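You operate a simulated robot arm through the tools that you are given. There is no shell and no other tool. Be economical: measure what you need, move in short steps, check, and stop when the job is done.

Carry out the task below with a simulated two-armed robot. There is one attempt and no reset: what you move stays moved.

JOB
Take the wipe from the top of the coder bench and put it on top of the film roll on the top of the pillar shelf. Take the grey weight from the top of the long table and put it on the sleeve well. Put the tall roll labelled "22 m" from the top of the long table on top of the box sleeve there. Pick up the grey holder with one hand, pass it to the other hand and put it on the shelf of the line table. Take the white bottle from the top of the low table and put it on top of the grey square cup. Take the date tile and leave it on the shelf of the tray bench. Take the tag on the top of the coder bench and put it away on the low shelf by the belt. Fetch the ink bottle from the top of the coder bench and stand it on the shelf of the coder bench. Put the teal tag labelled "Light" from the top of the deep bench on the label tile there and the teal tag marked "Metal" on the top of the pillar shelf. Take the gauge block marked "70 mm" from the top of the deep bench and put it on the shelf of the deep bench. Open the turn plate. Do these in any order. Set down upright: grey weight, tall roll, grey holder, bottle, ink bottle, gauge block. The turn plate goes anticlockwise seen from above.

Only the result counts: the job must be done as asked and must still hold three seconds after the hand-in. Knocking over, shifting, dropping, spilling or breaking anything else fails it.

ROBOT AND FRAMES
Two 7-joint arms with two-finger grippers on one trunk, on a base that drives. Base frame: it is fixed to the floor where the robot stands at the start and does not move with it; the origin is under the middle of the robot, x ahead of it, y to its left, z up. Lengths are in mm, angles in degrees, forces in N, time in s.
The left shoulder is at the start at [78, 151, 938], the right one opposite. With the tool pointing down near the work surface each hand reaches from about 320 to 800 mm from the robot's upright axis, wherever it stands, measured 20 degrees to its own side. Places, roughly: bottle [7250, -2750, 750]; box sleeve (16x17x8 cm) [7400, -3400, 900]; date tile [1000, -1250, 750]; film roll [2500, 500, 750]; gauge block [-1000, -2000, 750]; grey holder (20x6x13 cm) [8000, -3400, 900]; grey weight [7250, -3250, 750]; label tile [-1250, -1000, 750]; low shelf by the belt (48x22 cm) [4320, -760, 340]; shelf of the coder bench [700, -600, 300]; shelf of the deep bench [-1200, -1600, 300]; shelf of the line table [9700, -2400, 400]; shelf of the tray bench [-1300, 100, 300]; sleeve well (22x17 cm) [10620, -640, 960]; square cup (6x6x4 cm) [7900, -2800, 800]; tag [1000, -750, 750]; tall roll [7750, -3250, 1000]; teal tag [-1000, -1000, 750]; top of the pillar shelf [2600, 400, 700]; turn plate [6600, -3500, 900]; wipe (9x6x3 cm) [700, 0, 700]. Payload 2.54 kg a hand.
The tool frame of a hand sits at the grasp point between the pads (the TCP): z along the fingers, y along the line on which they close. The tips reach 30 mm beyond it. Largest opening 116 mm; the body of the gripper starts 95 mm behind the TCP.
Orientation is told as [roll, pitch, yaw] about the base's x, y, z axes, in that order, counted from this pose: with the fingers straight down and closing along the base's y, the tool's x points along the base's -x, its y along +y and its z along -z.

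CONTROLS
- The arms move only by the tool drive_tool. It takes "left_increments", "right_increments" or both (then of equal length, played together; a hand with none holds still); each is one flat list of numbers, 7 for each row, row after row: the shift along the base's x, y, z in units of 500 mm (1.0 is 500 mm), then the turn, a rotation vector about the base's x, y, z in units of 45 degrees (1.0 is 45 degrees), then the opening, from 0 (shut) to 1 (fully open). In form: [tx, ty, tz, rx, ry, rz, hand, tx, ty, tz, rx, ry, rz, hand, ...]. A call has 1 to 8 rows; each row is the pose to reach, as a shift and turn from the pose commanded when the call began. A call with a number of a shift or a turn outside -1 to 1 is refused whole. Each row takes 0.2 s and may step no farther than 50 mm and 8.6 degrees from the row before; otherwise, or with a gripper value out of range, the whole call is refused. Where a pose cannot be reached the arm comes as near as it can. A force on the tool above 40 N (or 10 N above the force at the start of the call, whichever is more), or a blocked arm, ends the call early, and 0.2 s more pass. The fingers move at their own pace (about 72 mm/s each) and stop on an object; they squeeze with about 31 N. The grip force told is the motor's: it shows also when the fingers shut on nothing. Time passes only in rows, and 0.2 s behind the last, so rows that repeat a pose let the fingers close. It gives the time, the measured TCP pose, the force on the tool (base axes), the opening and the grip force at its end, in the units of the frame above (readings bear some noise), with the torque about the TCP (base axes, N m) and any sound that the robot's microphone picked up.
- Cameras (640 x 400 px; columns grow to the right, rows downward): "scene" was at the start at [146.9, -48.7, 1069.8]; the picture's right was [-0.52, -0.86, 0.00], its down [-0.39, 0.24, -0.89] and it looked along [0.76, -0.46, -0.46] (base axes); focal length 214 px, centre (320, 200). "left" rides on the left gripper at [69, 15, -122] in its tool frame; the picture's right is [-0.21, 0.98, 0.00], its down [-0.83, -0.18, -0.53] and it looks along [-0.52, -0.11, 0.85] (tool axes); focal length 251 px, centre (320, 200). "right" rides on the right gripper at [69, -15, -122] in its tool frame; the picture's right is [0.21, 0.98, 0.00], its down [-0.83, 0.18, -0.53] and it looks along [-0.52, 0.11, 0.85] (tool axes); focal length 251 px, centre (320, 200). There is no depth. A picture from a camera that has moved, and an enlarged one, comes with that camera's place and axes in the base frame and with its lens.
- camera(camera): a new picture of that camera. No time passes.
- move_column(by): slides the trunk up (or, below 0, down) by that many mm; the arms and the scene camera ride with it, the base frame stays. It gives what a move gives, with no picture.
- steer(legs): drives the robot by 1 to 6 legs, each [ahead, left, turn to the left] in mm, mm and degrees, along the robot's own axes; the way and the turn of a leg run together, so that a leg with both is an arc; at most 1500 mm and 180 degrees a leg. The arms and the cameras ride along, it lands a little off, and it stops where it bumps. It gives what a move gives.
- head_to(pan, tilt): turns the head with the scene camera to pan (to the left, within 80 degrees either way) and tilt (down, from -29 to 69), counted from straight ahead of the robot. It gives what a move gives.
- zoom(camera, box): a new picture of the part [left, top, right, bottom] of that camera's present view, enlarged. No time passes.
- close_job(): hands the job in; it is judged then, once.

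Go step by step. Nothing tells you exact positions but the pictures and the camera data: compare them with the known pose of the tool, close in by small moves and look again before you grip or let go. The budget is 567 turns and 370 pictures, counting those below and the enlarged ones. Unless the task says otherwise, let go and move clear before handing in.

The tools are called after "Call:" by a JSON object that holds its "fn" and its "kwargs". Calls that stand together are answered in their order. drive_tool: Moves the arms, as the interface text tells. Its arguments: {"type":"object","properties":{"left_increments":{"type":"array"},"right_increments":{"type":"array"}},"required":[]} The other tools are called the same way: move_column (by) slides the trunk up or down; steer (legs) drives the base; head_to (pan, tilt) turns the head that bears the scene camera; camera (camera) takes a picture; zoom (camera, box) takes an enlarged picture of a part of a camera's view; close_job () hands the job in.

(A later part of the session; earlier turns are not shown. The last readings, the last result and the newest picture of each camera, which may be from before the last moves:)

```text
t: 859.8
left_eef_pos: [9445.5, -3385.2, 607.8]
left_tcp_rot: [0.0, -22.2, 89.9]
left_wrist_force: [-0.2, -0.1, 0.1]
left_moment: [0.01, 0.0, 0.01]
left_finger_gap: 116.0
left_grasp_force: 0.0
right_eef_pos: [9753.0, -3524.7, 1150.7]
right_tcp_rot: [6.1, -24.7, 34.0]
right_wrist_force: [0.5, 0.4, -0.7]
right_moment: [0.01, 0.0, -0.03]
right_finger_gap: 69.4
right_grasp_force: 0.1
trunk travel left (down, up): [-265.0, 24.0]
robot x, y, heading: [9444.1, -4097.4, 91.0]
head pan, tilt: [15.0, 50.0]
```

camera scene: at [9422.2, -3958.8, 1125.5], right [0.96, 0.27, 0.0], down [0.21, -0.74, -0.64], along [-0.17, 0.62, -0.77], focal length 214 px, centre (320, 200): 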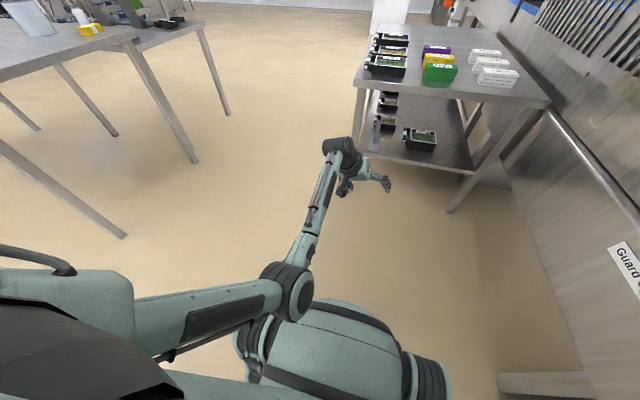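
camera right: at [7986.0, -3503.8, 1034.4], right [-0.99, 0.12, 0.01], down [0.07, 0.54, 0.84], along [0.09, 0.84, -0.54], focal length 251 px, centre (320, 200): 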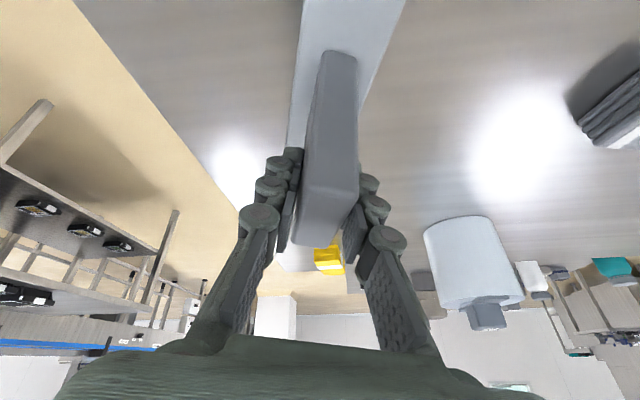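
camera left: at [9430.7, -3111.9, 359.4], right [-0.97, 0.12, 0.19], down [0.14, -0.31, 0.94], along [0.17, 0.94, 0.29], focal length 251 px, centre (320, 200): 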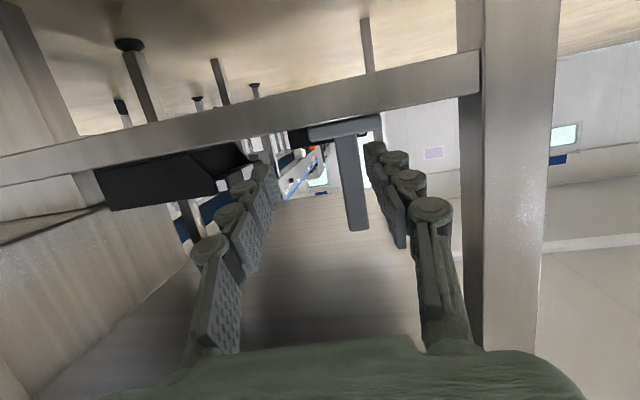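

Clean again. Now swing it up and outward at long reach.

Call:
{"fn": "drive_tool", "kwargs": {"left_increments": [-0.05, 0.0, 0.07, 0, 0, 0, 1, -0.1, 0, 0.14, 0, 0, 0, 1, -0.15, 0, 0.21, 0, 0, 0, 1, -0.2, 0, 0.28, 0, 0, 0, 1, -0.26, -0.02, 0.35, 0, 0, 0, 1, -0.32, -0.04, 0.42, 0, 0, 0, 1, -0.38, -0.06, 0.49, 0, 0, 0, 1, -0.44, -0.08, 0.56, 0, 0, 0, 1]}}

Call:
{"fn": "drive_tool", "kwargs": {"left_increments": [-0.07, -0.03, 0.06, 0, 0, 0, 1, -0.14, -0.06, 0.12, 0, 0, 0, 1, -0.21, -0.09, 0.18, 0, 0, 0, 1, -0.28, -0.12, 0.24, 0, 0, 0, 1, -0.35, -0.15, 0.3, 0, 0, 0, 1, -0.42, -0.18, 0.36, 0, 0, 0, 1, -0.48, -0.21, 0.42, 0, 0, 0, 1]}}

Call:
{"fn": "head_to", "kwargs": {"pan": 30, "tilt": 25}}

Call:
{"fn": "camera", "kwargs": {"camera": "scene"}}

```text
t: 861.6
left_eef_pos: [9225.4, -3425.0, 886.0]
left_tcp_rot: [-0.1, -22.0, 89.9]
left_wrist_force: [-0.3, -0.6, -0.3]
left_moment: [0.02, -0.05, -0.02]
left_finger_gap: 116.1
left_grasp_force: 0.1
right_eef_pos: [9752.1, -3524.4, 1153.6]
right_tcp_rot: [6.1, -24.7, 34.0]
right_wrist_force: [-0.3, -0.4, -0.3]
right_moment: [0.0, -0.02, 0.0]
right_finger_gap: 69.3
right_grasp_force: 0.1
trunk travel left (down, up): [-265.0, 24.0]
robot x, y, heading: [9440.9, -4098.9, 91.0]
head pan, tilt: [15.0, 50.0]
```

```text
t: 863.2
left_eef_pos: [8985.6, -3535.5, 1097.1]
left_tcp_rot: [0.0, -22.1, 89.6]
left_wrist_force: [0.9, -0.9, -0.6]
left_moment: [-0.02, 0.01, -0.03]
left_finger_gap: 115.8
left_grasp_force: 0.0
left hand out of reach, approached as far as the arm can: row 1, 2, 3
right_eef_pos: [9752.1, -3525.2, 1152.6]
right_tcp_rot: [6.1, -24.8, 34.0]
right_wrist_force: [-0.2, -0.5, -0.6]
right_moment: [-0.01, -0.01, 0.01]
right_finger_gap: 69.7
right_grasp_force: 0.0
trunk travel left (down, up): [-265.0, 24.0]
robot x, y, heading: [9443.1, -4101.3, 90.8]
head pan, tilt: [15.0, 50.0]
```

```text
t: 864.1
left_eef_pos: [8985.5, -3534.6, 1095.7]
left_tcp_rot: [0.0, -22.1, 89.8]
left_wrist_force: [-0.8, 0.8, 0.6]
left_moment: [-0.05, -0.02, -0.01]
left_finger_gap: 115.9
left_grasp_force: 0.1
right_eef_pos: [9752.5, -3523.9, 1152.5]
right_tcp_rot: [6.1, -24.7, 34.1]
right_wrist_force: [-0.4, 0.0, -0.2]
right_moment: [0.03, 0.0, 0.01]
right_finger_gap: 69.5
right_grasp_force: 0.0
trunk travel left (down, up): [-265.0, 24.0]
robot x, y, heading: [9442.1, -4096.8, 91.0]
head pan, tilt: [30.0, 25.0]
```

```text
68 pictures are left
camera scene: at [9396.0, -3953.7, 1162.9], right [0.86, 0.51, 0.0], down [0.22, -0.36, -0.91], along [-0.46, 0.78, -0.42], focal length 214 px, centre (320, 200)
```

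scene: 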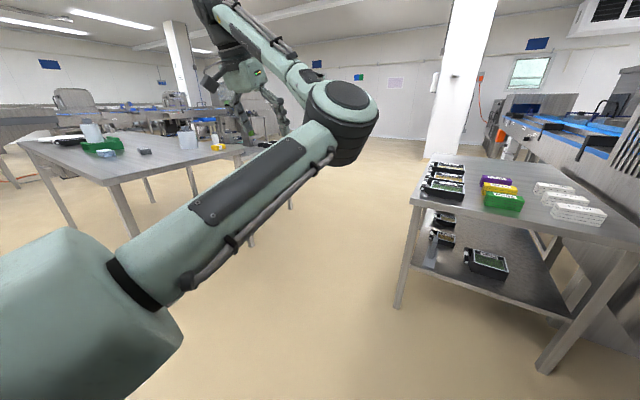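

The left arm is high enough. I'll straighten the right hand's yaw and drive back to the long table for the weight, staying well back while passing.

Call:
{"fn": "drive_tool", "kwargs": {"right_increments": [0, -0.02, 0, 0, 0, 0.17, 0.8, 0, -0.04, 0, 0, 0, 0.34, 0.8, 0, -0.06, 0, 0, 0, 0.5, 0.8, 0, -0.06, 0, 0, 0, 0.67, 0.8, 0, -0.06, 0, 0, 0, 0.84, 0.8, 0, -0.06, 0, 0, 0, 1, 0.8]}}

Call:
{"fn": "steer", "kwargs": {"legs": [[-350, 0, -1], [0, 1250, 0], [0, 1210, 0], [370, 0, 0]]}}

Call:
{"fn": "head_to", "kwargs": {"pan": -5, "tilt": 28}}

Call:
{"fn": "camera", "kwargs": {"camera": "scene"}}

```text
t: 865.5
left_eef_pos: [8985.6, -3534.1, 1096.6]
left_tcp_rot: [-0.1, -22.1, 89.8]
left_wrist_force: [-0.8, -0.2, -0.2]
left_moment: [0.03, 0.01, 0.01]
left_finger_gap: 116.1
left_grasp_force: 0.0
right_eef_pos: [9752.6, -3554.0, 1152.8]
right_tcp_rot: [6.1, -24.7, 79.1]
right_wrist_force: [-0.1, 1.0, 0.3]
right_moment: [-0.02, 0.03, 0.02]
right_finger_gap: 92.8
right_grasp_force: 0.1
trunk travel left (down, up): [-265.0, 24.0]
robot x, y, heading: [9442.0, -4096.6, 90.6]
head pan, tilt: [30.0, 25.0]
```

```text
t: 892.8
left_eef_pos: [6534.7, -3535.7, 1096.0]
left_tcp_rot: [-0.1, -22.2, 90.5]
left_wrist_force: [-0.7, -0.7, -0.4]
left_moment: [-0.02, -0.02, 0.03]
left_finger_gap: 116.2
left_grasp_force: 0.0
right_eef_pos: [7302.0, -3546.3, 1152.0]
right_tcp_rot: [6.1, -24.7, 79.7]
right_wrist_force: [0.5, 0.5, 0.2]
right_moment: [0.0, -0.03, 0.02]
right_finger_gap: 92.7
right_grasp_force: 0.1
trunk travel left (down, up): [-265.0, 24.0]
robot x, y, heading: [6999.7, -4102.3, 91.4]
head pan, tilt: [30.0, 25.0]
```

```text
t: 893.8
left_eef_pos: [6534.6, -3537.2, 1096.3]
left_tcp_rot: [0.0, -22.2, 90.5]
left_wrist_force: [-0.4, 0.2, 0.9]
left_moment: [0.01, 0.02, 0.0]
left_finger_gap: 115.8
left_grasp_force: 0.0
right_eef_pos: [7302.8, -3546.1, 1152.1]
right_tcp_rot: [6.1, -24.8, 79.7]
right_wrist_force: [-0.1, -0.4, 0.6]
right_moment: [0.02, 0.01, -0.01]
right_finger_gap: 92.8
right_grasp_force: 0.1
trunk travel left (down, up): [-265.0, 24.0]
robot x, y, heading: [6998.7, -4095.7, 91.4]
head pan, tilt: [-5.0, 28.0]
```

```text
67 pictures are left
camera scene: at [7003.8, -3938.5, 1158.2], right [1.0, -0.06, 0.0], down [-0.03, -0.47, -0.88], along [0.05, 0.88, -0.47], focal length 214 px, centre (320, 200)
```

scene: 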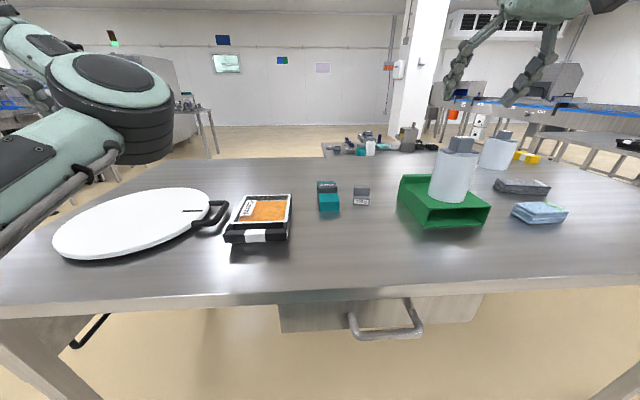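

Call:
{"fn": "steer", "kwargs": {"legs": [[40, 0, -1.4]]}}

Call:
{"fn": "drive_tool", "kwargs": {"right_increments": [-0.06, 0.03, 0, 0, 0, 0.1, 0.8, -0.12, 0.07, -0.02, 0, 0, 0.2, 0.8, -0.18, 0.12, -0.05, 0, 0, 0.23, 0.8, -0.24, 0.17, -0.1, 0, 0, 0.23, 0.8, -0.27, 0.21, -0.17, 0, 0, 0.23, 0.8, -0.28, 0.24, -0.26, 0, 0, 0.23, 0.8, -0.28, 0.26, -0.34, 0, 0, 0.23, 0.75]}}

Call:
{"fn": "camera", "kwargs": {"camera": "right"}}

```text
t: 894.7
left_eef_pos: [6547.5, -3485.2, 1096.2]
left_tcp_rot: [0.0, -22.1, 89.1]
left_wrist_force: [-0.4, 0.8, -1.1]
left_moment: [-0.04, 0.02, 0.02]
left_finger_gap: 115.7
left_grasp_force: 0.0
right_eef_pos: [7314.7, -3513.3, 1150.9]
right_tcp_rot: [6.1, -24.7, 78.3]
right_wrist_force: [0.2, 1.7, 0.4]
right_moment: [-0.05, 0.0, 0.01]
right_finger_gap: 92.7
right_grasp_force: 0.0
trunk travel left (down, up): [-265.0, 24.0]
robot x, y, heading: [6995.5, -4053.9, 89.8]
head pan, tilt: [-5.0, 28.0]
```

```text
t: 896.3
left_eef_pos: [6547.8, -3485.5, 1096.0]
left_tcp_rot: [-0.1, -22.3, 89.1]
left_wrist_force: [-0.3, 0.2, 0.1]
left_moment: [-0.02, -0.01, 0.0]
left_finger_gap: 116.1
left_grasp_force: 0.1
right_eef_pos: [7172.0, -3383.7, 979.9]
right_tcp_rot: [6.1, -24.7, 88.5]
right_wrist_force: [0.0, 0.3, -0.7]
right_moment: [-0.03, 0.0, -0.01]
right_finger_gap: 87.3
right_grasp_force: 0.1
trunk travel left (down, up): [-265.0, 24.0]
robot x, y, heading: [6999.0, -4058.3, 89.9]
head pan, tilt: [-5.0, 28.0]
```

```text
66 pictures are left
camera right: at [7196.7, -3494.6, 1060.5], right [-0.98, -0.21, 0.01], down [-0.11, 0.52, 0.84], along [-0.18, 0.82, -0.53], focal length 251 px, centre (320, 200)
```

right: 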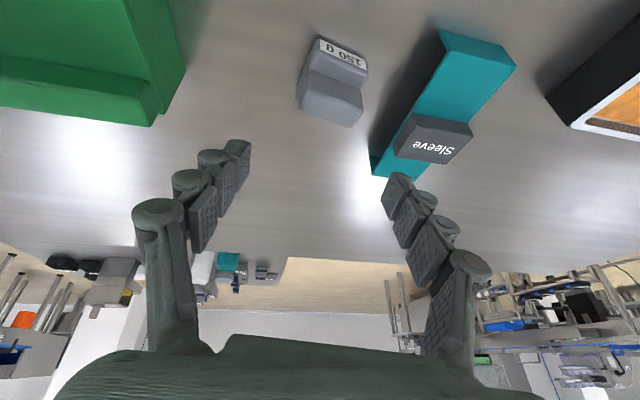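

The weight's centre is about (7161, -3381), turned ~12°. I'll match the yaw, narrow the opening, and lower.

Call:
{"fn": "drive_tool", "kwargs": {"right_increments": [-0.01, 0.0, -0.04, 0, 0, -0.14, 0.6, -0.02, 0.0, -0.1, 0, 0, -0.27, 0.54]}}

Call:
{"fn": "camera", "kwargs": {"camera": "right"}}

```text
t: 896.9
left_eef_pos: [6548.0, -3485.3, 1096.4]
left_tcp_rot: [0.0, -22.2, 89.0]
left_wrist_force: [0.0, -0.3, 0.0]
left_moment: [0.0, 0.01, 0.0]
left_finger_gap: 116.2
left_grasp_force: 0.0
right_eef_pos: [7162.5, -3383.5, 930.0]
right_tcp_rot: [6.2, -24.8, 76.3]
right_wrist_force: [0.1, -0.4, 0.1]
right_moment: [-0.04, -0.03, -0.02]
right_finger_gap: 62.6
right_grasp_force: 0.0
trunk travel left (down, up): [-265.0, 24.0]
robot x, y, heading: [6996.0, -4054.4, 90.1]
head pan, tilt: [-5.0, 28.0]
```

```text
65 pictures are left
camera right: at [7162.9, -3497.9, 1011.6], right [-1.0, 0.0, 0.0], down [0.0, 0.53, 0.84], along [0.0, 0.84, -0.53], focal length 251 px, centre (320, 200)
```

right: 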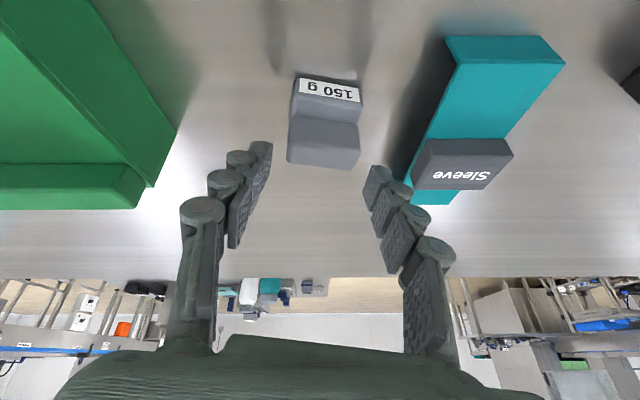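

Call:
{"fn": "drive_tool", "kwargs": {"right_increments": [-0.004, 0.002, -0.05, 0, 0, 0, 0.54, -0.004, 0.002, -0.094, 0, 0, 0, 0.54, -0.004, 0.002, -0.094, 0, 0, 0, 0.3, -0.004, 0.002, -0.094, 0, 0, 0, 0, -0.004, 0.002, -0.094, 0, 0, 0, 0]}}

Call:
{"fn": "drive_tool", "kwargs": {"right_increments": [0, 0, 0.05, 0, 0, 0, 0, 0, 0, 0.14, 0, 0, 0, 0, 0, -0.02, 0.22, 0, 0, 0, 0]}}

Call:
{"fn": "camera", "kwargs": {"camera": "right"}}

```text
t: 898.1
left_eef_pos: [6548.1, -3486.3, 1096.0]
left_tcp_rot: [-0.1, -22.3, 89.2]
left_wrist_force: [-0.1, -0.6, -0.1]
left_moment: [-0.02, -0.03, 0.04]
left_finger_gap: 115.7
left_grasp_force: 0.1
right_eef_pos: [7163.2, -3383.8, 886.7]
right_tcp_rot: [6.1, -24.7, 76.3]
right_wrist_force: [-0.9, 0.5, 2.5]
right_moment: [0.1, -0.1, 0.03]
right_finger_gap: 47.1
right_grasp_force: 31.2
trunk travel left (down, up): [-265.0, 24.0]
robot x, y, heading: [6999.1, -4058.5, 90.2]
head pan, tilt: [-5.0, 28.0]
```

```text
t: 898.9
left_eef_pos: [6547.3, -3485.5, 1096.9]
left_tcp_rot: [0.0, -22.2, 89.2]
left_wrist_force: [-0.3, -0.8, 0.7]
left_moment: [0.03, -0.03, -0.01]
left_finger_gap: 116.2
left_grasp_force: 0.1
right_eef_pos: [7163.0, -3392.9, 994.3]
right_tcp_rot: [6.1, -24.8, 76.5]
right_wrist_force: [0.5, -0.5, -1.1]
right_moment: [0.01, -0.02, 0.02]
right_finger_gap: 47.3
right_grasp_force: 31.3
trunk travel left (down, up): [-265.0, 24.0]
robot x, y, heading: [6999.1, -4058.9, 90.4]
head pan, tilt: [-5.0, 28.0]
```

```text
64 pictures are left
camera right: at [7163.4, -3507.7, 1074.6], right [-1.0, 0.0, 0.0], down [0.0, 0.53, 0.84], along [-0.01, 0.84, -0.53], focal length 251 px, centre (320, 200)
```

right: 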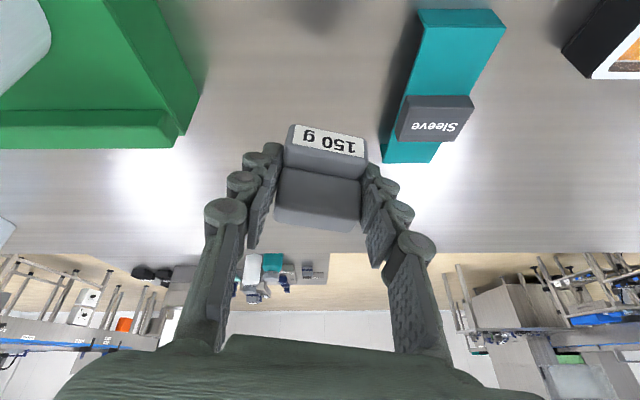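

The weight is held upright. Now drive to the sleeve well: east past the table, then north.

Call:
{"fn": "drive_tool", "kwargs": {"right_increments": [0, -0.06, 0.06, 0, 0, 0, 0, 0.02, -0.13, 0.12, 0, 0, 0, 0, 0.06, -0.2, 0.18, 0, 0, 0, 0]}}

Call:
{"fn": "steer", "kwargs": {"legs": [[-420, 0, 0], [0, -900, 0], [0, -860, 0], [1300, 0, 0], [1300, 0, 0]]}}

Call:
{"fn": "head_to", "kwargs": {"pan": -40, "tilt": 12}}

Call:
{"fn": "camera", "kwargs": {"camera": "scene"}}

```text
refused: row 3 steps farther than a row can; nothing moved
```

```text
t: 931.1
left_eef_pos: [8316.2, -1273.9, 1096.6]
left_tcp_rot: [-0.1, -22.2, 88.7]
left_wrist_force: [0.5, -0.6, 0.2]
left_moment: [-0.04, 0.0, -0.02]
left_finger_gap: 115.8
left_grasp_force: 0.1
right_eef_pos: [8933.5, -1185.0, 992.4]
right_tcp_rot: [6.1, -24.7, 76.2]
right_wrist_force: [0.3, 0.2, -1.0]
right_moment: [-0.04, 0.03, -0.01]
right_finger_gap: 47.1
right_grasp_force: 30.9
trunk travel left (down, up): [-265.0, 24.0]
robot x, y, heading: [8766.8, -1846.5, 89.8]
head pan, tilt: [-5.0, 28.0]
```

```text
t: 932.1
left_eef_pos: [8316.6, -1275.5, 1096.7]
left_tcp_rot: [0.0, -22.3, 88.8]
left_wrist_force: [-0.3, -0.1, -0.6]
left_moment: [0.04, 0.01, 0.01]
left_finger_gap: 115.8
left_grasp_force: 0.0
right_eef_pos: [8932.3, -1184.4, 992.2]
right_tcp_rot: [6.2, -24.8, 76.1]
right_wrist_force: [0.8, 0.4, -0.9]
right_moment: [-0.05, 0.02, -0.06]
right_finger_gap: 47.2
right_grasp_force: 31.2
trunk travel left (down, up): [-265.0, 24.0]
robot x, y, heading: [8762.2, -1844.3, 89.8]
head pan, tilt: [-40.0, 12.0]
```

```text
63 pictures are left
camera scene: at [8825.7, -1709.9, 1184.0], right [0.76, -0.65, 0.0], down [-0.13, -0.16, -0.98], along [0.63, 0.75, -0.21], focal length 214 px, centre (320, 200)
```

scene: 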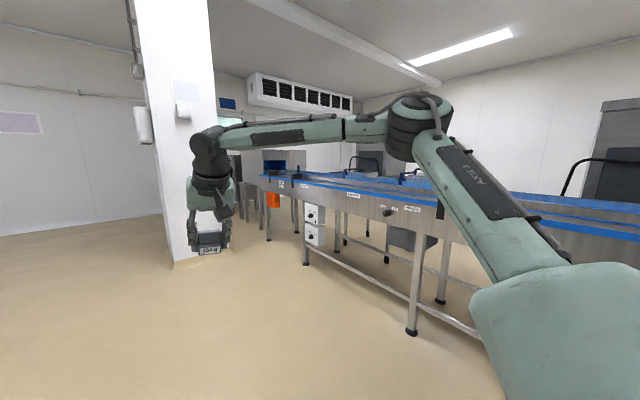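

Call:
{"fn": "steer", "kwargs": {"legs": [[1370, 0, 0], [0, 0, -90], [650, 0, 0]]}}

Call:
{"fn": "head_to", "kwargs": {"pan": -10, "tilt": 20}}

Call:
{"fn": "camera", "kwargs": {"camera": "scene"}}

```text
t: 946.1
left_eef_pos: [9938.1, 46.3, 1095.0]
left_tcp_rot: [0.0, -22.1, 1.7]
left_wrist_force: [0.8, 1.0, -1.3]
left_moment: [0.01, -0.02, -0.02]
left_finger_gap: 116.3
left_grasp_force: 0.0
right_eef_pos: [10059.0, -561.6, 992.2]
right_tcp_rot: [6.1, -24.7, -11.0]
right_wrist_force: [-0.7, 0.9, -2.5]
right_moment: [-0.01, 0.02, 0.03]
right_finger_gap: 47.1
right_grasp_force: 30.9
trunk travel left (down, up): [-265.0, 24.0]
robot x, y, heading: [9388.8, -427.2, 2.8]
head pan, tilt: [-40.0, 12.0]
```

```text
t: 947.1
left_eef_pos: [9938.5, 47.2, 1096.5]
left_tcp_rot: [0.0, -22.2, 1.7]
left_wrist_force: [-0.2, 0.7, 0.1]
left_moment: [0.0, -0.02, -0.02]
left_finger_gap: 116.1
left_grasp_force: 0.0
right_eef_pos: [10058.7, -563.6, 991.9]
right_tcp_rot: [6.1, -24.7, -11.1]
right_wrist_force: [-0.1, -1.1, -0.4]
right_moment: [0.01, -0.03, 0.03]
right_finger_gap: 46.9
right_grasp_force: 30.4
trunk travel left (down, up): [-265.0, 24.0]
robot x, y, heading: [9388.1, -428.8, 2.6]
head pan, tilt: [-10.0, 20.0]
```

```text
62 pictures are left
camera scene: at [9549.4, -438.3, 1171.0], right [-0.13, -0.99, 0.0], down [-0.34, 0.04, -0.94], along [0.93, -0.12, -0.34], focal length 214 px, centre (320, 200)
```

scene: 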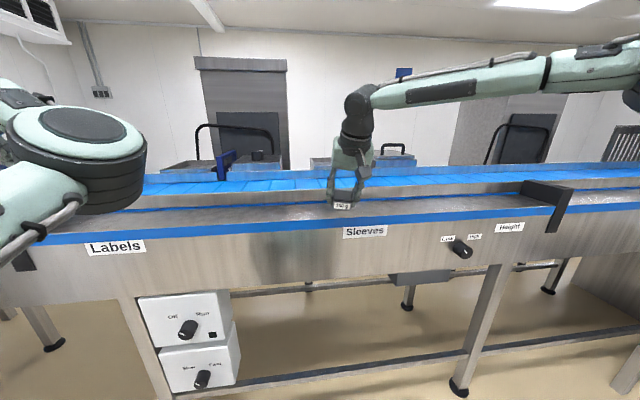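

Call:
{"fn": "zoom", "kwargs": {"camera": "scene", "box": [150, 120, 470, 250]}}

```text
2.00 times, centred on (310, 185) of scene
camera zoom: at [9549.4, -438.3, 1171.0], right [-0.13, -0.99, 0.0], down [-0.34, 0.04, -0.94], along [0.93, -0.12, -0.34], focal length 429 px, centre (340, 230)
```

zoom: 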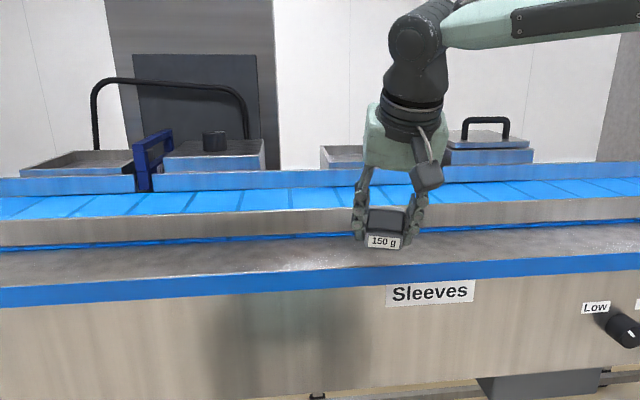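

The sleeve well is the open tray behind the belt near the "Sleeves" sign. I'll raise the hand well above the rail and drive up to the conveyor.

Call:
{"fn": "move_column", "kwargs": {"by": 22}}

Call:
{"fn": "drive_tool", "kwargs": {"right_increments": [-0.03, 0, 0.07, 0, 0, 0.05, 0, -0.06, 0, 0.14, 0, 0, 0.12, 0, -0.09, 0, 0.2, 0, 0, 0.2, 0]}}

Call:
{"fn": "steer", "kwargs": {"legs": [[360, 0, -2.7]]}}

Call:
{"fn": "camera", "kwargs": {"camera": "scene"}}

Call:
{"fn": "camera", "kwargs": {"camera": "right"}}

```text
t: 947.7
left_eef_pos: [9937.7, 48.4, 1118.8]
left_tcp_rot: [0.0, -22.2, 1.7]
left_wrist_force: [0.2, -0.1, 0.6]
left_moment: [-0.03, 0.03, -0.01]
left_finger_gap: 115.9
left_grasp_force: 0.1
right_eef_pos: [10059.2, -563.2, 1014.9]
right_tcp_rot: [6.1, -24.7, -11.0]
right_wrist_force: [-0.6, 0.2, -1.8]
right_moment: [-0.02, 0.05, 0.0]
right_finger_gap: 47.2
right_grasp_force: 30.7
trunk travel left (down, up): [-287.0, 2.0]
robot x, y, heading: [9388.2, -427.7, 2.9]
head pan, tilt: [-10.0, 20.0]
```

```text
t: 948.5
left_eef_pos: [9937.0, 49.3, 1118.3]
left_tcp_rot: [0.0, -22.1, 1.7]
left_wrist_force: [-0.6, 0.6, 1.3]
left_moment: [-0.02, 0.03, 0.0]
left_finger_gap: 116.2
left_grasp_force: 0.0
right_eef_pos: [10012.7, -561.2, 1115.6]
right_tcp_rot: [6.1, -24.7, -1.9]
right_wrist_force: [0.5, -0.5, -1.7]
right_moment: [-0.01, 0.02, 0.0]
right_finger_gap: 47.4
right_grasp_force: 31.3
trunk travel left (down, up): [-287.0, 2.0]
robot x, y, heading: [9388.7, -428.9, 2.5]
head pan, tilt: [-10.0, 20.0]
```

```text
t: 950.9
left_eef_pos: [10323.9, 38.5, 1117.5]
left_tcp_rot: [0.0, -22.2, -0.4]
left_wrist_force: [0.8, 0.0, 0.6]
left_moment: [-0.01, 0.0, 0.0]
left_finger_gap: 115.8
left_grasp_force: 0.1
right_eef_pos: [10377.5, -572.9, 1114.9]
right_tcp_rot: [6.1, -24.6, -4.0]
right_wrist_force: [1.0, 0.7, -2.1]
right_moment: [-0.04, 0.07, 0.02]
right_finger_gap: 47.3
right_grasp_force: 31.0
trunk travel left (down, up): [-287.0, 2.0]
robot x, y, heading: [9758.2, -417.1, 0.4]
head pan, tilt: [-10.0, 20.0]
```

```text
60 pictures are left
camera scene: at [9918.4, -433.6, 1192.9], right [-0.16, -0.99, 0.0], down [-0.34, 0.06, -0.94], along [0.93, -0.15, -0.34], focal length 214 px, centre (320, 200)
```

scene: 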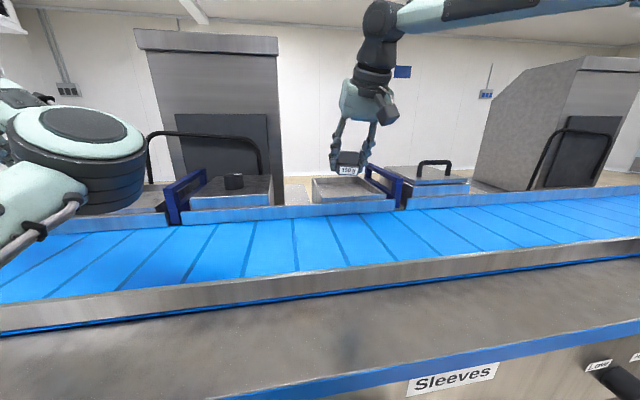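

```text
59 pictures are left
camera right: at [10263.1, -590.7, 1196.7], right [-0.17, 0.99, 0.0], down [0.53, 0.09, 0.84], along [0.83, 0.15, -0.54], focal length 251 px, centre (320, 200)
```

right: 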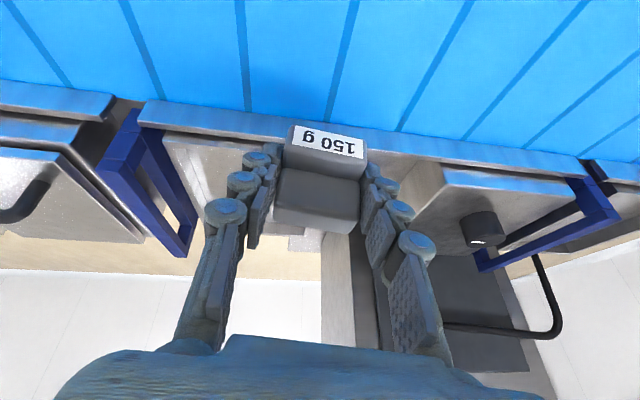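

Call:
{"fn": "zoom", "kwargs": {"camera": "scene", "box": [280, 130, 440, 230]}}

```text
4.00 times, centred on (360, 180) of scene
camera zoom: at [9918.4, -433.6, 1192.9], right [-0.16, -0.99, 0.0], down [-0.34, 0.06, -0.94], along [0.93, -0.15, -0.34], focal length 858 px, centre (160, 280)
```

zoom: 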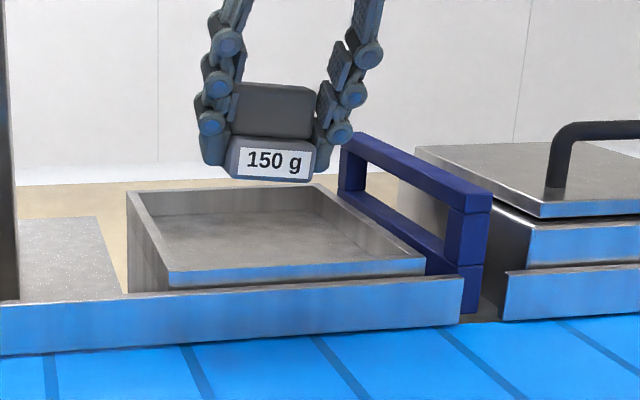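

The well is clear in this view: x 10445–10665, y -695..-525, rim z ≈ 1007. I'll move the weight over it.

Call:
{"fn": "drive_tool", "kwargs": {"right_increments": [0.08, -0.02, 0, 0, 0, 0, 0, 0.16, -0.05, 0, 0, 0, 0, 0, 0.23, -0.076, 0, 0, 0, 0, 0, 0.26, -0.08, -0.02, 0, 0, 0, 0]}}

Call:
{"fn": "camera", "kwargs": {"camera": "right"}}

```text
t: 951.9
left_eef_pos: [10324.9, 38.7, 1117.3]
left_tcp_rot: [0.1, -22.2, -0.4]
left_wrist_force: [-0.6, -1.4, 0.7]
left_moment: [0.01, 0.03, 0.03]
left_finger_gap: 115.9
left_grasp_force: 0.1
right_eef_pos: [10468.3, -615.9, 1112.8]
right_tcp_rot: [6.1, -24.7, -4.1]
right_wrist_force: [0.8, 0.1, -1.9]
right_moment: [0.03, 0.04, 0.02]
right_finger_gap: 47.0
right_grasp_force: 31.5
right hand out of reach, approached as far as the arm can: row 3, 4
trunk travel left (down, up): [-287.0, 2.0]
robot x, y, heading: [9758.1, -417.1, 0.5]
head pan, tilt: [-10.0, 20.0]
```

```text
57 pictures are left
camera right: at [10354.1, -633.6, 1194.5], right [-0.17, 0.99, 0.0], down [0.53, 0.09, 0.84], along [0.83, 0.14, -0.54], focal length 251 px, centre (320, 200)
```

right: 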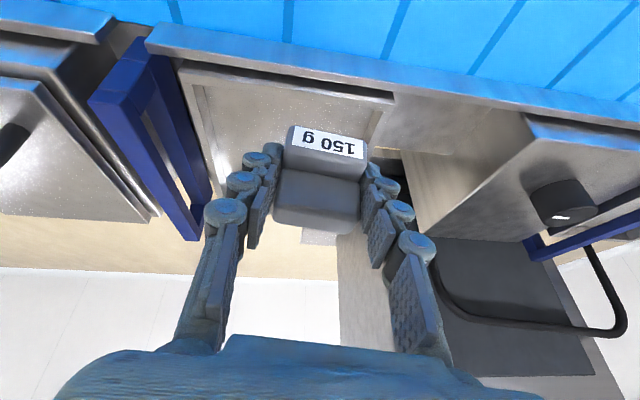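

Reach is short at this height. I'll lower to z 1068, drive 45 mm closer, then extend over the well.

Call:
{"fn": "drive_tool", "kwargs": {"right_increments": [-0.02, -0.02, -0.04, 0, 0, 0, 0, -0.02, -0.036, -0.088, 0, 0, 0, 0]}}

Call:
{"fn": "steer", "kwargs": {"legs": [[45, 0, 0]]}}

Call:
{"fn": "drive_tool", "kwargs": {"right_increments": [0.04, 0, 0, 0, 0, 0, 0, 0.08, 0, 0, 0, 0, 0, 0]}}

Call:
{"fn": "camera", "kwargs": {"camera": "right"}}

```text
t: 952.5
left_eef_pos: [10324.7, 38.1, 1117.9]
left_tcp_rot: [0.0, -22.2, -0.3]
left_wrist_force: [-0.9, -0.9, -0.7]
left_moment: [-0.01, 0.03, 0.0]
left_finger_gap: 116.0
left_grasp_force: 0.0
right_eef_pos: [10459.6, -631.4, 1071.1]
right_tcp_rot: [6.1, -24.7, -4.1]
right_wrist_force: [0.1, -0.5, -1.9]
right_moment: [0.01, 0.06, 0.03]
right_finger_gap: 47.1
right_grasp_force: 31.5
trunk travel left (down, up): [-287.0, 2.0]
robot x, y, heading: [9755.3, -417.4, 0.6]
head pan, tilt: [-10.0, 20.0]
```

```text
t: 953.5
left_eef_pos: [10360.6, 39.3, 1117.7]
left_tcp_rot: [-0.1, -22.1, -0.3]
left_wrist_force: [0.0, -0.1, 0.4]
left_moment: [-0.01, -0.05, -0.01]
left_finger_gap: 116.1
left_grasp_force: 0.0
right_eef_pos: [10498.4, -629.6, 1069.9]
right_tcp_rot: [6.1, -24.7, -3.8]
right_wrist_force: [-0.5, 0.0, -1.5]
right_moment: [0.01, -0.03, 0.02]
right_finger_gap: 46.9
right_grasp_force: 30.8
trunk travel left (down, up): [-287.0, 2.0]
robot x, y, heading: [9796.6, -419.6, 0.8]
head pan, tilt: [-10.0, 20.0]
stopped in leg 1: the robot was blocked; the commanded pose is now the measured one
```

```text
t: 954.1
left_eef_pos: [10363.7, 37.8, 1115.8]
left_tcp_rot: [0.0, -22.0, -0.3]
left_wrist_force: [1.5, 0.2, 0.4]
left_moment: [0.03, 0.06, 0.02]
left_finger_gap: 116.0
left_grasp_force: 0.0
right_eef_pos: [10541.2, -630.3, 1066.1]
right_tcp_rot: [6.2, -24.6, -3.9]
right_wrist_force: [0.3, -0.3, -1.4]
right_moment: [0.02, 0.07, 0.03]
right_finger_gap: 47.2
right_grasp_force: 30.9
trunk travel left (down, up): [-287.0, 2.0]
robot x, y, heading: [9797.7, -419.0, 1.0]
head pan, tilt: [-10.0, 20.0]
```

```text
56 pictures are left
camera right: at [10426.5, -648.3, 1147.5], right [-0.17, 0.99, 0.01], down [0.53, 0.09, 0.84], along [0.83, 0.15, -0.54], focal length 251 px, centre (320, 200)
```

right: 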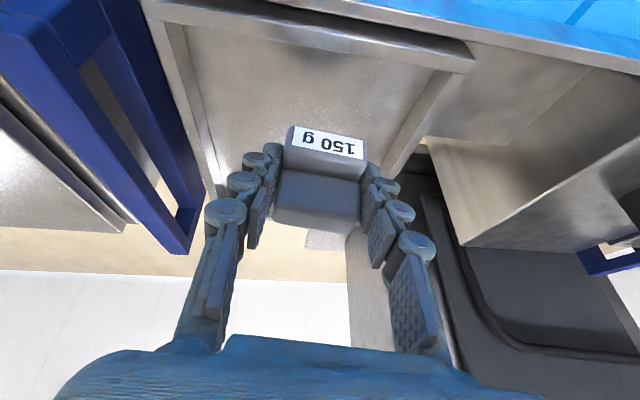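

Right over the well. Lower slowly to its floor.

Call:
{"fn": "drive_tool", "kwargs": {"right_increments": [0, -0.008, -0.04, 0, 0, 0, 0, 0, -0.008, -0.07, 0, 0, 0, 0, 0, -0.008, -0.085, 0, 0, 0, 0, 0, -0.008, -0.1, 0, 0, 0, 0, 0, -0.008, -0.115, 0, 0, 0, 0, 0, -0.008, -0.13, 0, 0, 0, 0]}}

Call:
{"fn": "camera", "kwargs": {"camera": "right"}}

```text
t: 955.5
left_eef_pos: [10361.3, 39.9, 1118.0]
left_tcp_rot: [0.0, -22.1, -0.2]
left_wrist_force: [0.3, -0.1, -0.3]
left_moment: [0.0, -0.03, -0.02]
left_finger_gap: 116.0
left_grasp_force: 0.0
right_eef_pos: [10539.4, -633.4, 1004.1]
right_tcp_rot: [6.1, -24.7, -3.9]
right_wrist_force: [1.1, 0.8, -1.7]
right_moment: [-0.04, 0.01, -0.03]
right_finger_gap: 46.9
right_grasp_force: 30.7
trunk travel left (down, up): [-287.0, 2.0]
robot x, y, heading: [9795.8, -419.3, 1.0]
head pan, tilt: [-10.0, 20.0]
```

```text
55 pictures are left
camera right: at [10424.5, -651.9, 1085.1], right [-0.17, 0.99, 0.0], down [0.53, 0.09, 0.84], along [0.83, 0.15, -0.54], focal length 251 px, centre (320, 200)
```

right: 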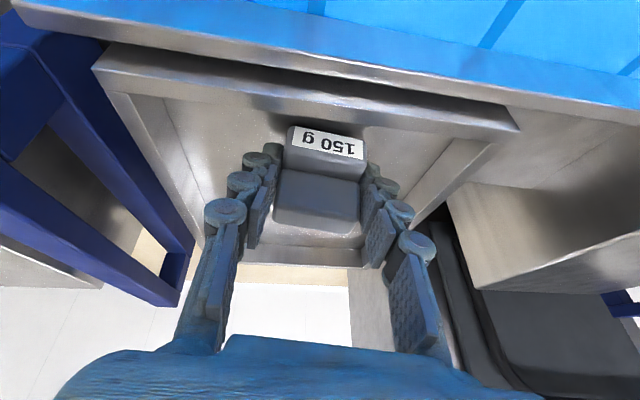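

Call:
{"fn": "drive_tool", "kwargs": {"right_increments": [0, 0, -0.015, 0, 0, 0, 0, 0, 0, -0.03, 0, 0, 0, 0, 0, 0, -0.042, 0, 0, 0, 0, 0, 0, -0.054, 0, 0, 0, 0, 0, 0, -0.066, 0, 0, 0, 0]}}

Call:
{"fn": "camera", "kwargs": {"camera": "right"}}

```text
t: 956.5
left_eef_pos: [10360.8, 38.3, 1117.8]
left_tcp_rot: [0.0, -22.2, -0.4]
left_wrist_force: [-0.5, -0.4, -0.4]
left_moment: [-0.01, -0.01, -0.01]
left_finger_gap: 115.9
left_grasp_force: 0.1
right_eef_pos: [10541.9, -633.2, 994.0]
right_tcp_rot: [6.5, -26.3, -4.2]
right_wrist_force: [-5.4, 0.1, 15.5]
right_moment: [-0.41, 0.3, -0.17]
right_finger_gap: 47.1
right_grasp_force: 31.1
trunk travel left (down, up): [-287.0, 2.0]
robot x, y, heading: [9796.3, -416.8, 1.0]
head pan, tilt: [-10.0, 20.0]
stopped in row 4 (right hand): the force on the tool passed its limit at 44 N (the readings are from after the stop); the commanded pose is now the measured one
```

```text
54 pictures are left
camera right: at [10424.8, -651.5, 1071.9], right [-0.17, 0.99, 0.01], down [0.51, 0.08, 0.86], along [0.85, 0.15, -0.51], focal length 251 px, centre (320, 200)
```

right: 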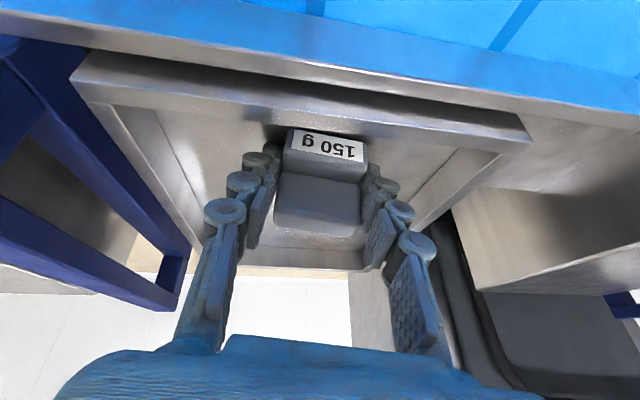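

The weight is on the well floor. Relieve, open and lift out.

Call:
{"fn": "drive_tool", "kwargs": {"right_increments": [0, 0, 0.004, 0, 0.03, 0, 0.45, 0, 0, 0.006, 0, 0.03, 0, 0.58, 0, 0, 0.01, 0, 0.03, 0, 0.58, 0, 0, 0.09, 0, 0.03, 0, 0.58, 0, 0, 0.18, 0, 0.03, 0, 0.58, -0.03, 0, 0.26, 0, 0.03, 0, 0.58]}}

Call:
{"fn": "camera", "kwargs": {"camera": "right"}}

```text
t: 957.9
left_eef_pos: [10360.2, 39.0, 1119.1]
left_tcp_rot: [-0.1, -22.2, -0.4]
left_wrist_force: [-0.3, 0.1, 0.0]
left_moment: [-0.02, -0.07, 0.0]
left_finger_gap: 115.7
left_grasp_force: 0.0
right_eef_pos: [10521.1, -639.2, 1117.1]
right_tcp_rot: [6.2, -24.4, -4.2]
right_wrist_force: [-1.8, 1.4, -0.6]
right_moment: [-0.03, -0.05, -0.02]
right_finger_gap: 67.7
right_grasp_force: 0.0
right hand out of reach, approached as far as the arm can: row 5, 6
trunk travel left (down, up): [-287.0, 2.0]
robot x, y, heading: [9799.0, -417.0, 0.8]
head pan, tilt: [-10.0, 20.0]
```

```text
53 pictures are left
camera right: at [10406.3, -658.6, 1197.7], right [-0.17, 0.99, 0.01], down [0.53, 0.09, 0.84], along [0.83, 0.15, -0.54], focal length 251 px, centre (320, 200)
```

right: 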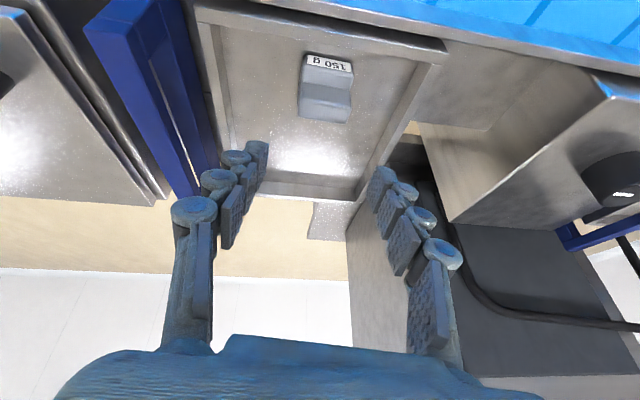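

The weight stands in the well. Last job: the bottle. I'll retract, turn round and drive to the north side of the low table.

Call:
{"fn": "drive_tool", "kwargs": {"right_increments": [-0.08, 0, 0.0, 0, 0, 0, 0.8, -0.16, 0, 0.0, 0, 0, 0, 0.8, -0.24, 0, 0, 0, 0, 0, 0.8, -0.32, -0.02, 0, 0, 0, 0, 0.8, -0.4, -0.04, 0, 0, 0, 0, 0.8]}}

Call:
{"fn": "steer", "kwargs": {"legs": [[-500, 0, 0], [0, 0, 179], [1000, 0, 0], [1000, 0, 0], [0, 0, 90], [900, 0, 0]]}}

Call:
{"fn": "head_to", "kwargs": {"pan": 0, "tilt": 22}}

Call:
{"fn": "camera", "kwargs": {"camera": "scene"}}

```text
t: 959.1
left_eef_pos: [10361.5, 38.1, 1117.8]
left_tcp_rot: [0.0, -22.1, -0.3]
left_wrist_force: [-0.2, -0.2, -0.5]
left_moment: [0.01, -0.05, 0.01]
left_finger_gap: 115.9
left_grasp_force: 0.0
right_eef_pos: [10319.9, -659.9, 1116.4]
right_tcp_rot: [6.4, -24.3, -4.1]
right_wrist_force: [1.0, -0.2, 0.7]
right_moment: [-0.02, -0.05, 0.01]
right_finger_gap: 93.0
right_grasp_force: 0.1
trunk travel left (down, up): [-287.0, 2.0]
robot x, y, heading: [9795.5, -415.0, 0.8]
head pan, tilt: [-10.0, 20.0]
```

```text
t: 987.2
left_eef_pos: [7663.7, -1732.6, 1116.7]
left_tcp_rot: [0.0, -22.0, -94.3]
left_wrist_force: [0.2, -0.9, -0.6]
left_moment: [0.0, 0.0, 0.01]
left_finger_gap: 116.1
left_grasp_force: 0.0
right_eef_pos: [6970.1, -1642.6, 1116.4]
right_tcp_rot: [6.4, -24.4, -98.1]
right_wrist_force: [0.1, 0.4, -0.4]
right_moment: [-0.01, 0.04, 0.01]
right_finger_gap: 92.8
right_grasp_force: 0.1
trunk travel left (down, up): [-287.0, 2.0]
robot x, y, heading: [7246.1, -1136.1, -93.1]
head pan, tilt: [-10.0, 20.0]
```

```text
t: 988.0
left_eef_pos: [7663.6, -1732.2, 1117.3]
left_tcp_rot: [-0.1, -22.1, -94.3]
left_wrist_force: [-0.6, 0.2, 0.2]
left_moment: [0.02, 0.03, 0.03]
left_finger_gap: 116.0
left_grasp_force: 0.0
right_eef_pos: [6971.5, -1644.1, 1115.6]
right_tcp_rot: [6.3, -24.3, -98.0]
right_wrist_force: [0.4, 1.0, 0.3]
right_moment: [-0.01, 0.0, -0.02]
right_finger_gap: 92.7
right_grasp_force: 0.1
trunk travel left (down, up): [-287.0, 2.0]
robot x, y, heading: [7242.6, -1136.7, -93.0]
head pan, tilt: [0.0, 22.0]
```

```text
52 pictures are left
camera scene: at [7239.0, -1298.6, 1189.8], right [-1.0, 0.06, 0.0], down [0.02, 0.37, -0.93], along [-0.05, -0.93, -0.37], focal length 214 px, centre (320, 200)
```

scene: 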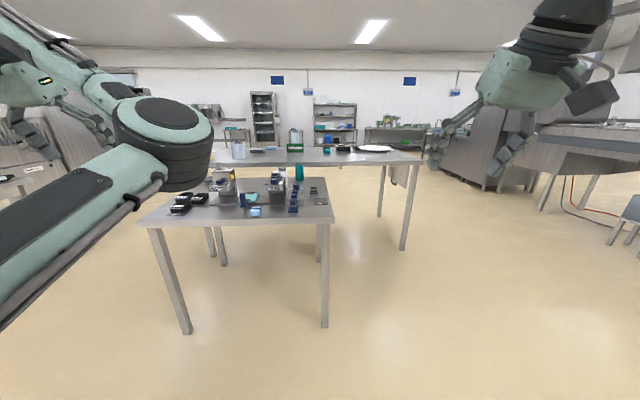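

Call:
{"fn": "steer", "kwargs": {"legs": [[430, 250, 3]]}}

Call:
{"fn": "head_to", "kwargs": {"pan": -5, "tilt": 30}}

Call:
{"fn": "camera", "kwargs": {"camera": "scene"}}

```text
t: 990.9
left_eef_pos: [7930.8, -2155.9, 1117.8]
left_tcp_rot: [-0.2, -22.1, -91.1]
left_wrist_force: [0.3, 0.2, 1.3]
left_moment: [0.01, -0.02, -0.02]
left_finger_gap: 116.1
left_grasp_force: 0.0
right_eef_pos: [7232.5, -2104.6, 1114.7]
right_tcp_rot: [6.3, -24.4, -94.9]
right_wrist_force: [0.1, -0.5, -0.6]
right_moment: [0.01, 0.0, 0.02]
right_finger_gap: 92.8
right_grasp_force: 0.2
trunk travel left (down, up): [-287.0, 2.0]
robot x, y, heading: [7483.1, -1585.5, -90.2]
head pan, tilt: [0.0, 22.0]
```

```text
t: 991.6
left_eef_pos: [7930.6, -2155.1, 1117.8]
left_tcp_rot: [0.0, -22.1, -91.2]
left_wrist_force: [-0.6, -0.1, 0.3]
left_moment: [0.01, 0.02, 0.0]
left_finger_gap: 115.9
left_grasp_force: 0.0
right_eef_pos: [7233.4, -2103.4, 1116.1]
right_tcp_rot: [6.3, -24.4, -94.9]
right_wrist_force: [-0.5, 0.1, -0.3]
right_moment: [-0.04, 0.01, 0.01]
right_finger_gap: 92.5
right_grasp_force: 0.1
trunk travel left (down, up): [-287.0, 2.0]
robot x, y, heading: [7486.6, -1582.1, -90.3]
head pan, tilt: [-5.0, 30.0]
```

```text
51 pictures are left
camera scene: at [7475.2, -1742.3, 1177.0], right [-1.0, 0.09, 0.0], down [0.04, 0.5, -0.87], along [-0.08, -0.86, -0.5], focal length 214 px, centre (320, 200)
```

scene: 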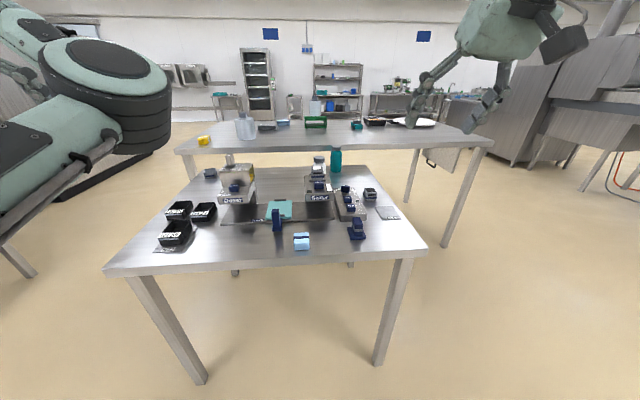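

Call:
{"fn": "zoom", "kwargs": {"camera": "scene", "box": [140, 140, 420, 270]}}

```text
2.29 times, centred on (280, 205) of scene
camera zoom: at [7475.2, -1742.3, 1177.0], right [-1.0, 0.09, 0.0], down [0.04, 0.5, -0.87], along [-0.08, -0.86, -0.5], focal length 490 px, centre (411, 189)
```

zoom: 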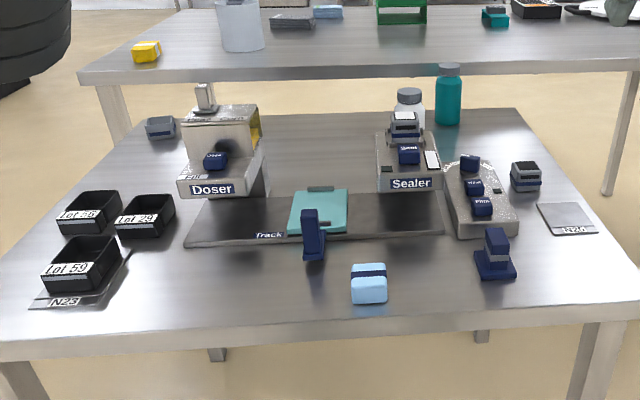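

The white bottle is at the back of the low table (≈(7380, -2835)) and the grey square cup at ≈(7959, -2829). I'll reach the bottle from the table's west end.

Call:
{"fn": "steer", "kwargs": {"legs": [[0, -800, 0], [780, 0, 0], [0, 0, 90]]}}

Call:
{"fn": "head_to", "kwargs": {"pan": -15, "tilt": 28}}

Call:
{"fn": "camera", "kwargs": {"camera": "scene"}}

```text
t: 1007.5
left_eef_pos: [7231.9, -1907.9, 1117.8]
left_tcp_rot: [-0.1, -22.1, -2.5]
left_wrist_force: [-0.3, 0.0, -0.6]
left_moment: [0.01, -0.01, 0.02]
left_finger_gap: 115.8
left_grasp_force: 0.2
right_eef_pos: [7167.4, -2605.2, 1115.5]
right_tcp_rot: [6.2, -24.4, -6.2]
right_wrist_force: [0.4, -0.2, 0.0]
right_moment: [-0.03, 0.03, 0.0]
right_finger_gap: 92.9
right_grasp_force: 0.1
trunk travel left (down, up): [-287.0, 2.0]
robot x, y, heading: [6652.4, -2343.3, -1.0]
head pan, tilt: [-5.0, 30.0]
```

```text
t: 1008.3
left_eef_pos: [7232.6, -1906.4, 1116.4]
left_tcp_rot: [-0.1, -22.2, -2.6]
left_wrist_force: [-0.9, 0.7, 0.3]
left_moment: [-0.02, -0.01, 0.01]
left_finger_gap: 116.0
left_grasp_force: 0.1
right_eef_pos: [7165.8, -2604.7, 1115.9]
right_tcp_rot: [6.3, -24.3, -6.2]
right_wrist_force: [-0.9, 0.0, 0.1]
right_moment: [-0.02, 0.04, 0.03]
right_finger_gap: 92.8
right_grasp_force: 0.0
trunk travel left (down, up): [-287.0, 2.0]
robot x, y, heading: [6652.2, -2349.3, -1.2]
head pan, tilt: [-15.0, 28.0]
```

```text
49 pictures are left
camera scene: at [6807.3, -2372.3, 1180.1], right [-0.28, -0.96, 0.0], down [-0.45, 0.13, -0.88], along [0.85, -0.25, -0.47], focal length 214 px, centre (320, 200)
```

scene: 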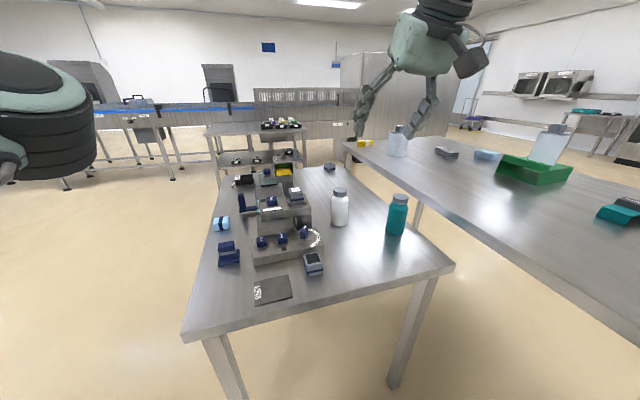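

Call:
{"fn": "zoom", "kwargs": {"camera": "scene", "box": [280, 140, 480, 280]}}

```text
2.86 times, centred on (380, 210) of scene
camera zoom: at [6807.3, -2372.3, 1180.1], right [-0.28, -0.96, 0.0], down [-0.45, 0.13, -0.88], along [0.85, -0.25, -0.47], focal length 613 px, centre (149, 171)
```

zoom: 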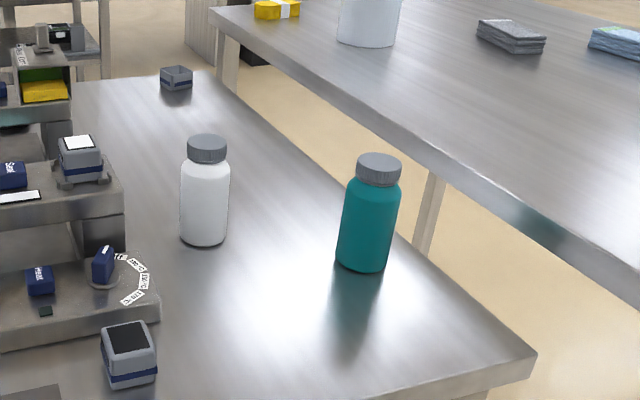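

Clear view now: white bottle at ≈(7432, -2634), top z ≈ 865; cup at ≈(7990, -2780). Drive 145 closer and bring the right hand to the bottle.

Call:
{"fn": "steer", "kwargs": {"legs": [[145, 0, 1]]}}

Call:
{"fn": "drive_tool", "kwargs": {"right_increments": [0.04, -0.02, -0.05, 0, 0, 0, 0.9, 0.08, -0.04, -0.12, 0, 0, 0, 0.9, 0.1, -0.05, -0.2, 0, 0, 0, 0.9, 0.12, -0.055, -0.28, 0, 0, 0, 0.9, 0.12, -0.055, -0.36, 0, 0, 0, 0.9]}}

Call:
{"fn": "camera", "kwargs": {"camera": "right"}}

```text
t: 1009.6
left_eef_pos: [7369.3, -1898.6, 1117.5]
left_tcp_rot: [-0.1, -22.0, -1.4]
left_wrist_force: [0.1, -0.3, -0.6]
left_moment: [-0.04, 0.04, 0.02]
left_finger_gap: 116.2
left_grasp_force: 0.0
right_eef_pos: [7315.6, -2595.6, 1116.2]
right_tcp_rot: [6.3, -24.4, -4.9]
right_wrist_force: [0.1, -0.3, -0.2]
right_moment: [0.0, 0.0, 0.0]
right_finger_gap: 92.7
right_grasp_force: 0.1
trunk travel left (down, up): [-287.0, 2.0]
robot x, y, heading: [6797.1, -2345.9, 0.0]
head pan, tilt: [-15.0, 28.0]
```

```text
t: 1010.8
left_eef_pos: [7368.6, -1897.8, 1117.9]
left_tcp_rot: [-0.1, -22.1, -1.2]
left_wrist_force: [0.0, 0.3, -0.1]
left_moment: [0.02, 0.0, 0.01]
left_finger_gap: 116.1
left_grasp_force: 0.0
right_eef_pos: [7377.7, -2624.8, 941.6]
right_tcp_rot: [6.3, -24.5, -5.1]
right_wrist_force: [-0.5, 0.1, 0.3]
right_moment: [0.0, 0.0, 0.0]
right_finger_gap: 104.5
right_grasp_force: 0.1
trunk travel left (down, up): [-287.0, 2.0]
robot x, y, heading: [6800.9, -2344.5, -0.1]
head pan, tilt: [-15.0, 28.0]
```

```text
47 pictures are left
camera right: at [7263.0, -2642.3, 1021.8], right [-0.15, 0.99, 0.01], down [0.53, 0.08, 0.84], along [0.83, 0.13, -0.54], focal length 251 px, centre (320, 200)
```

right: 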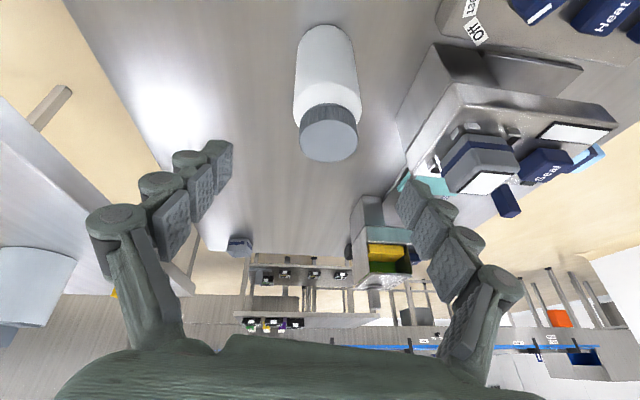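

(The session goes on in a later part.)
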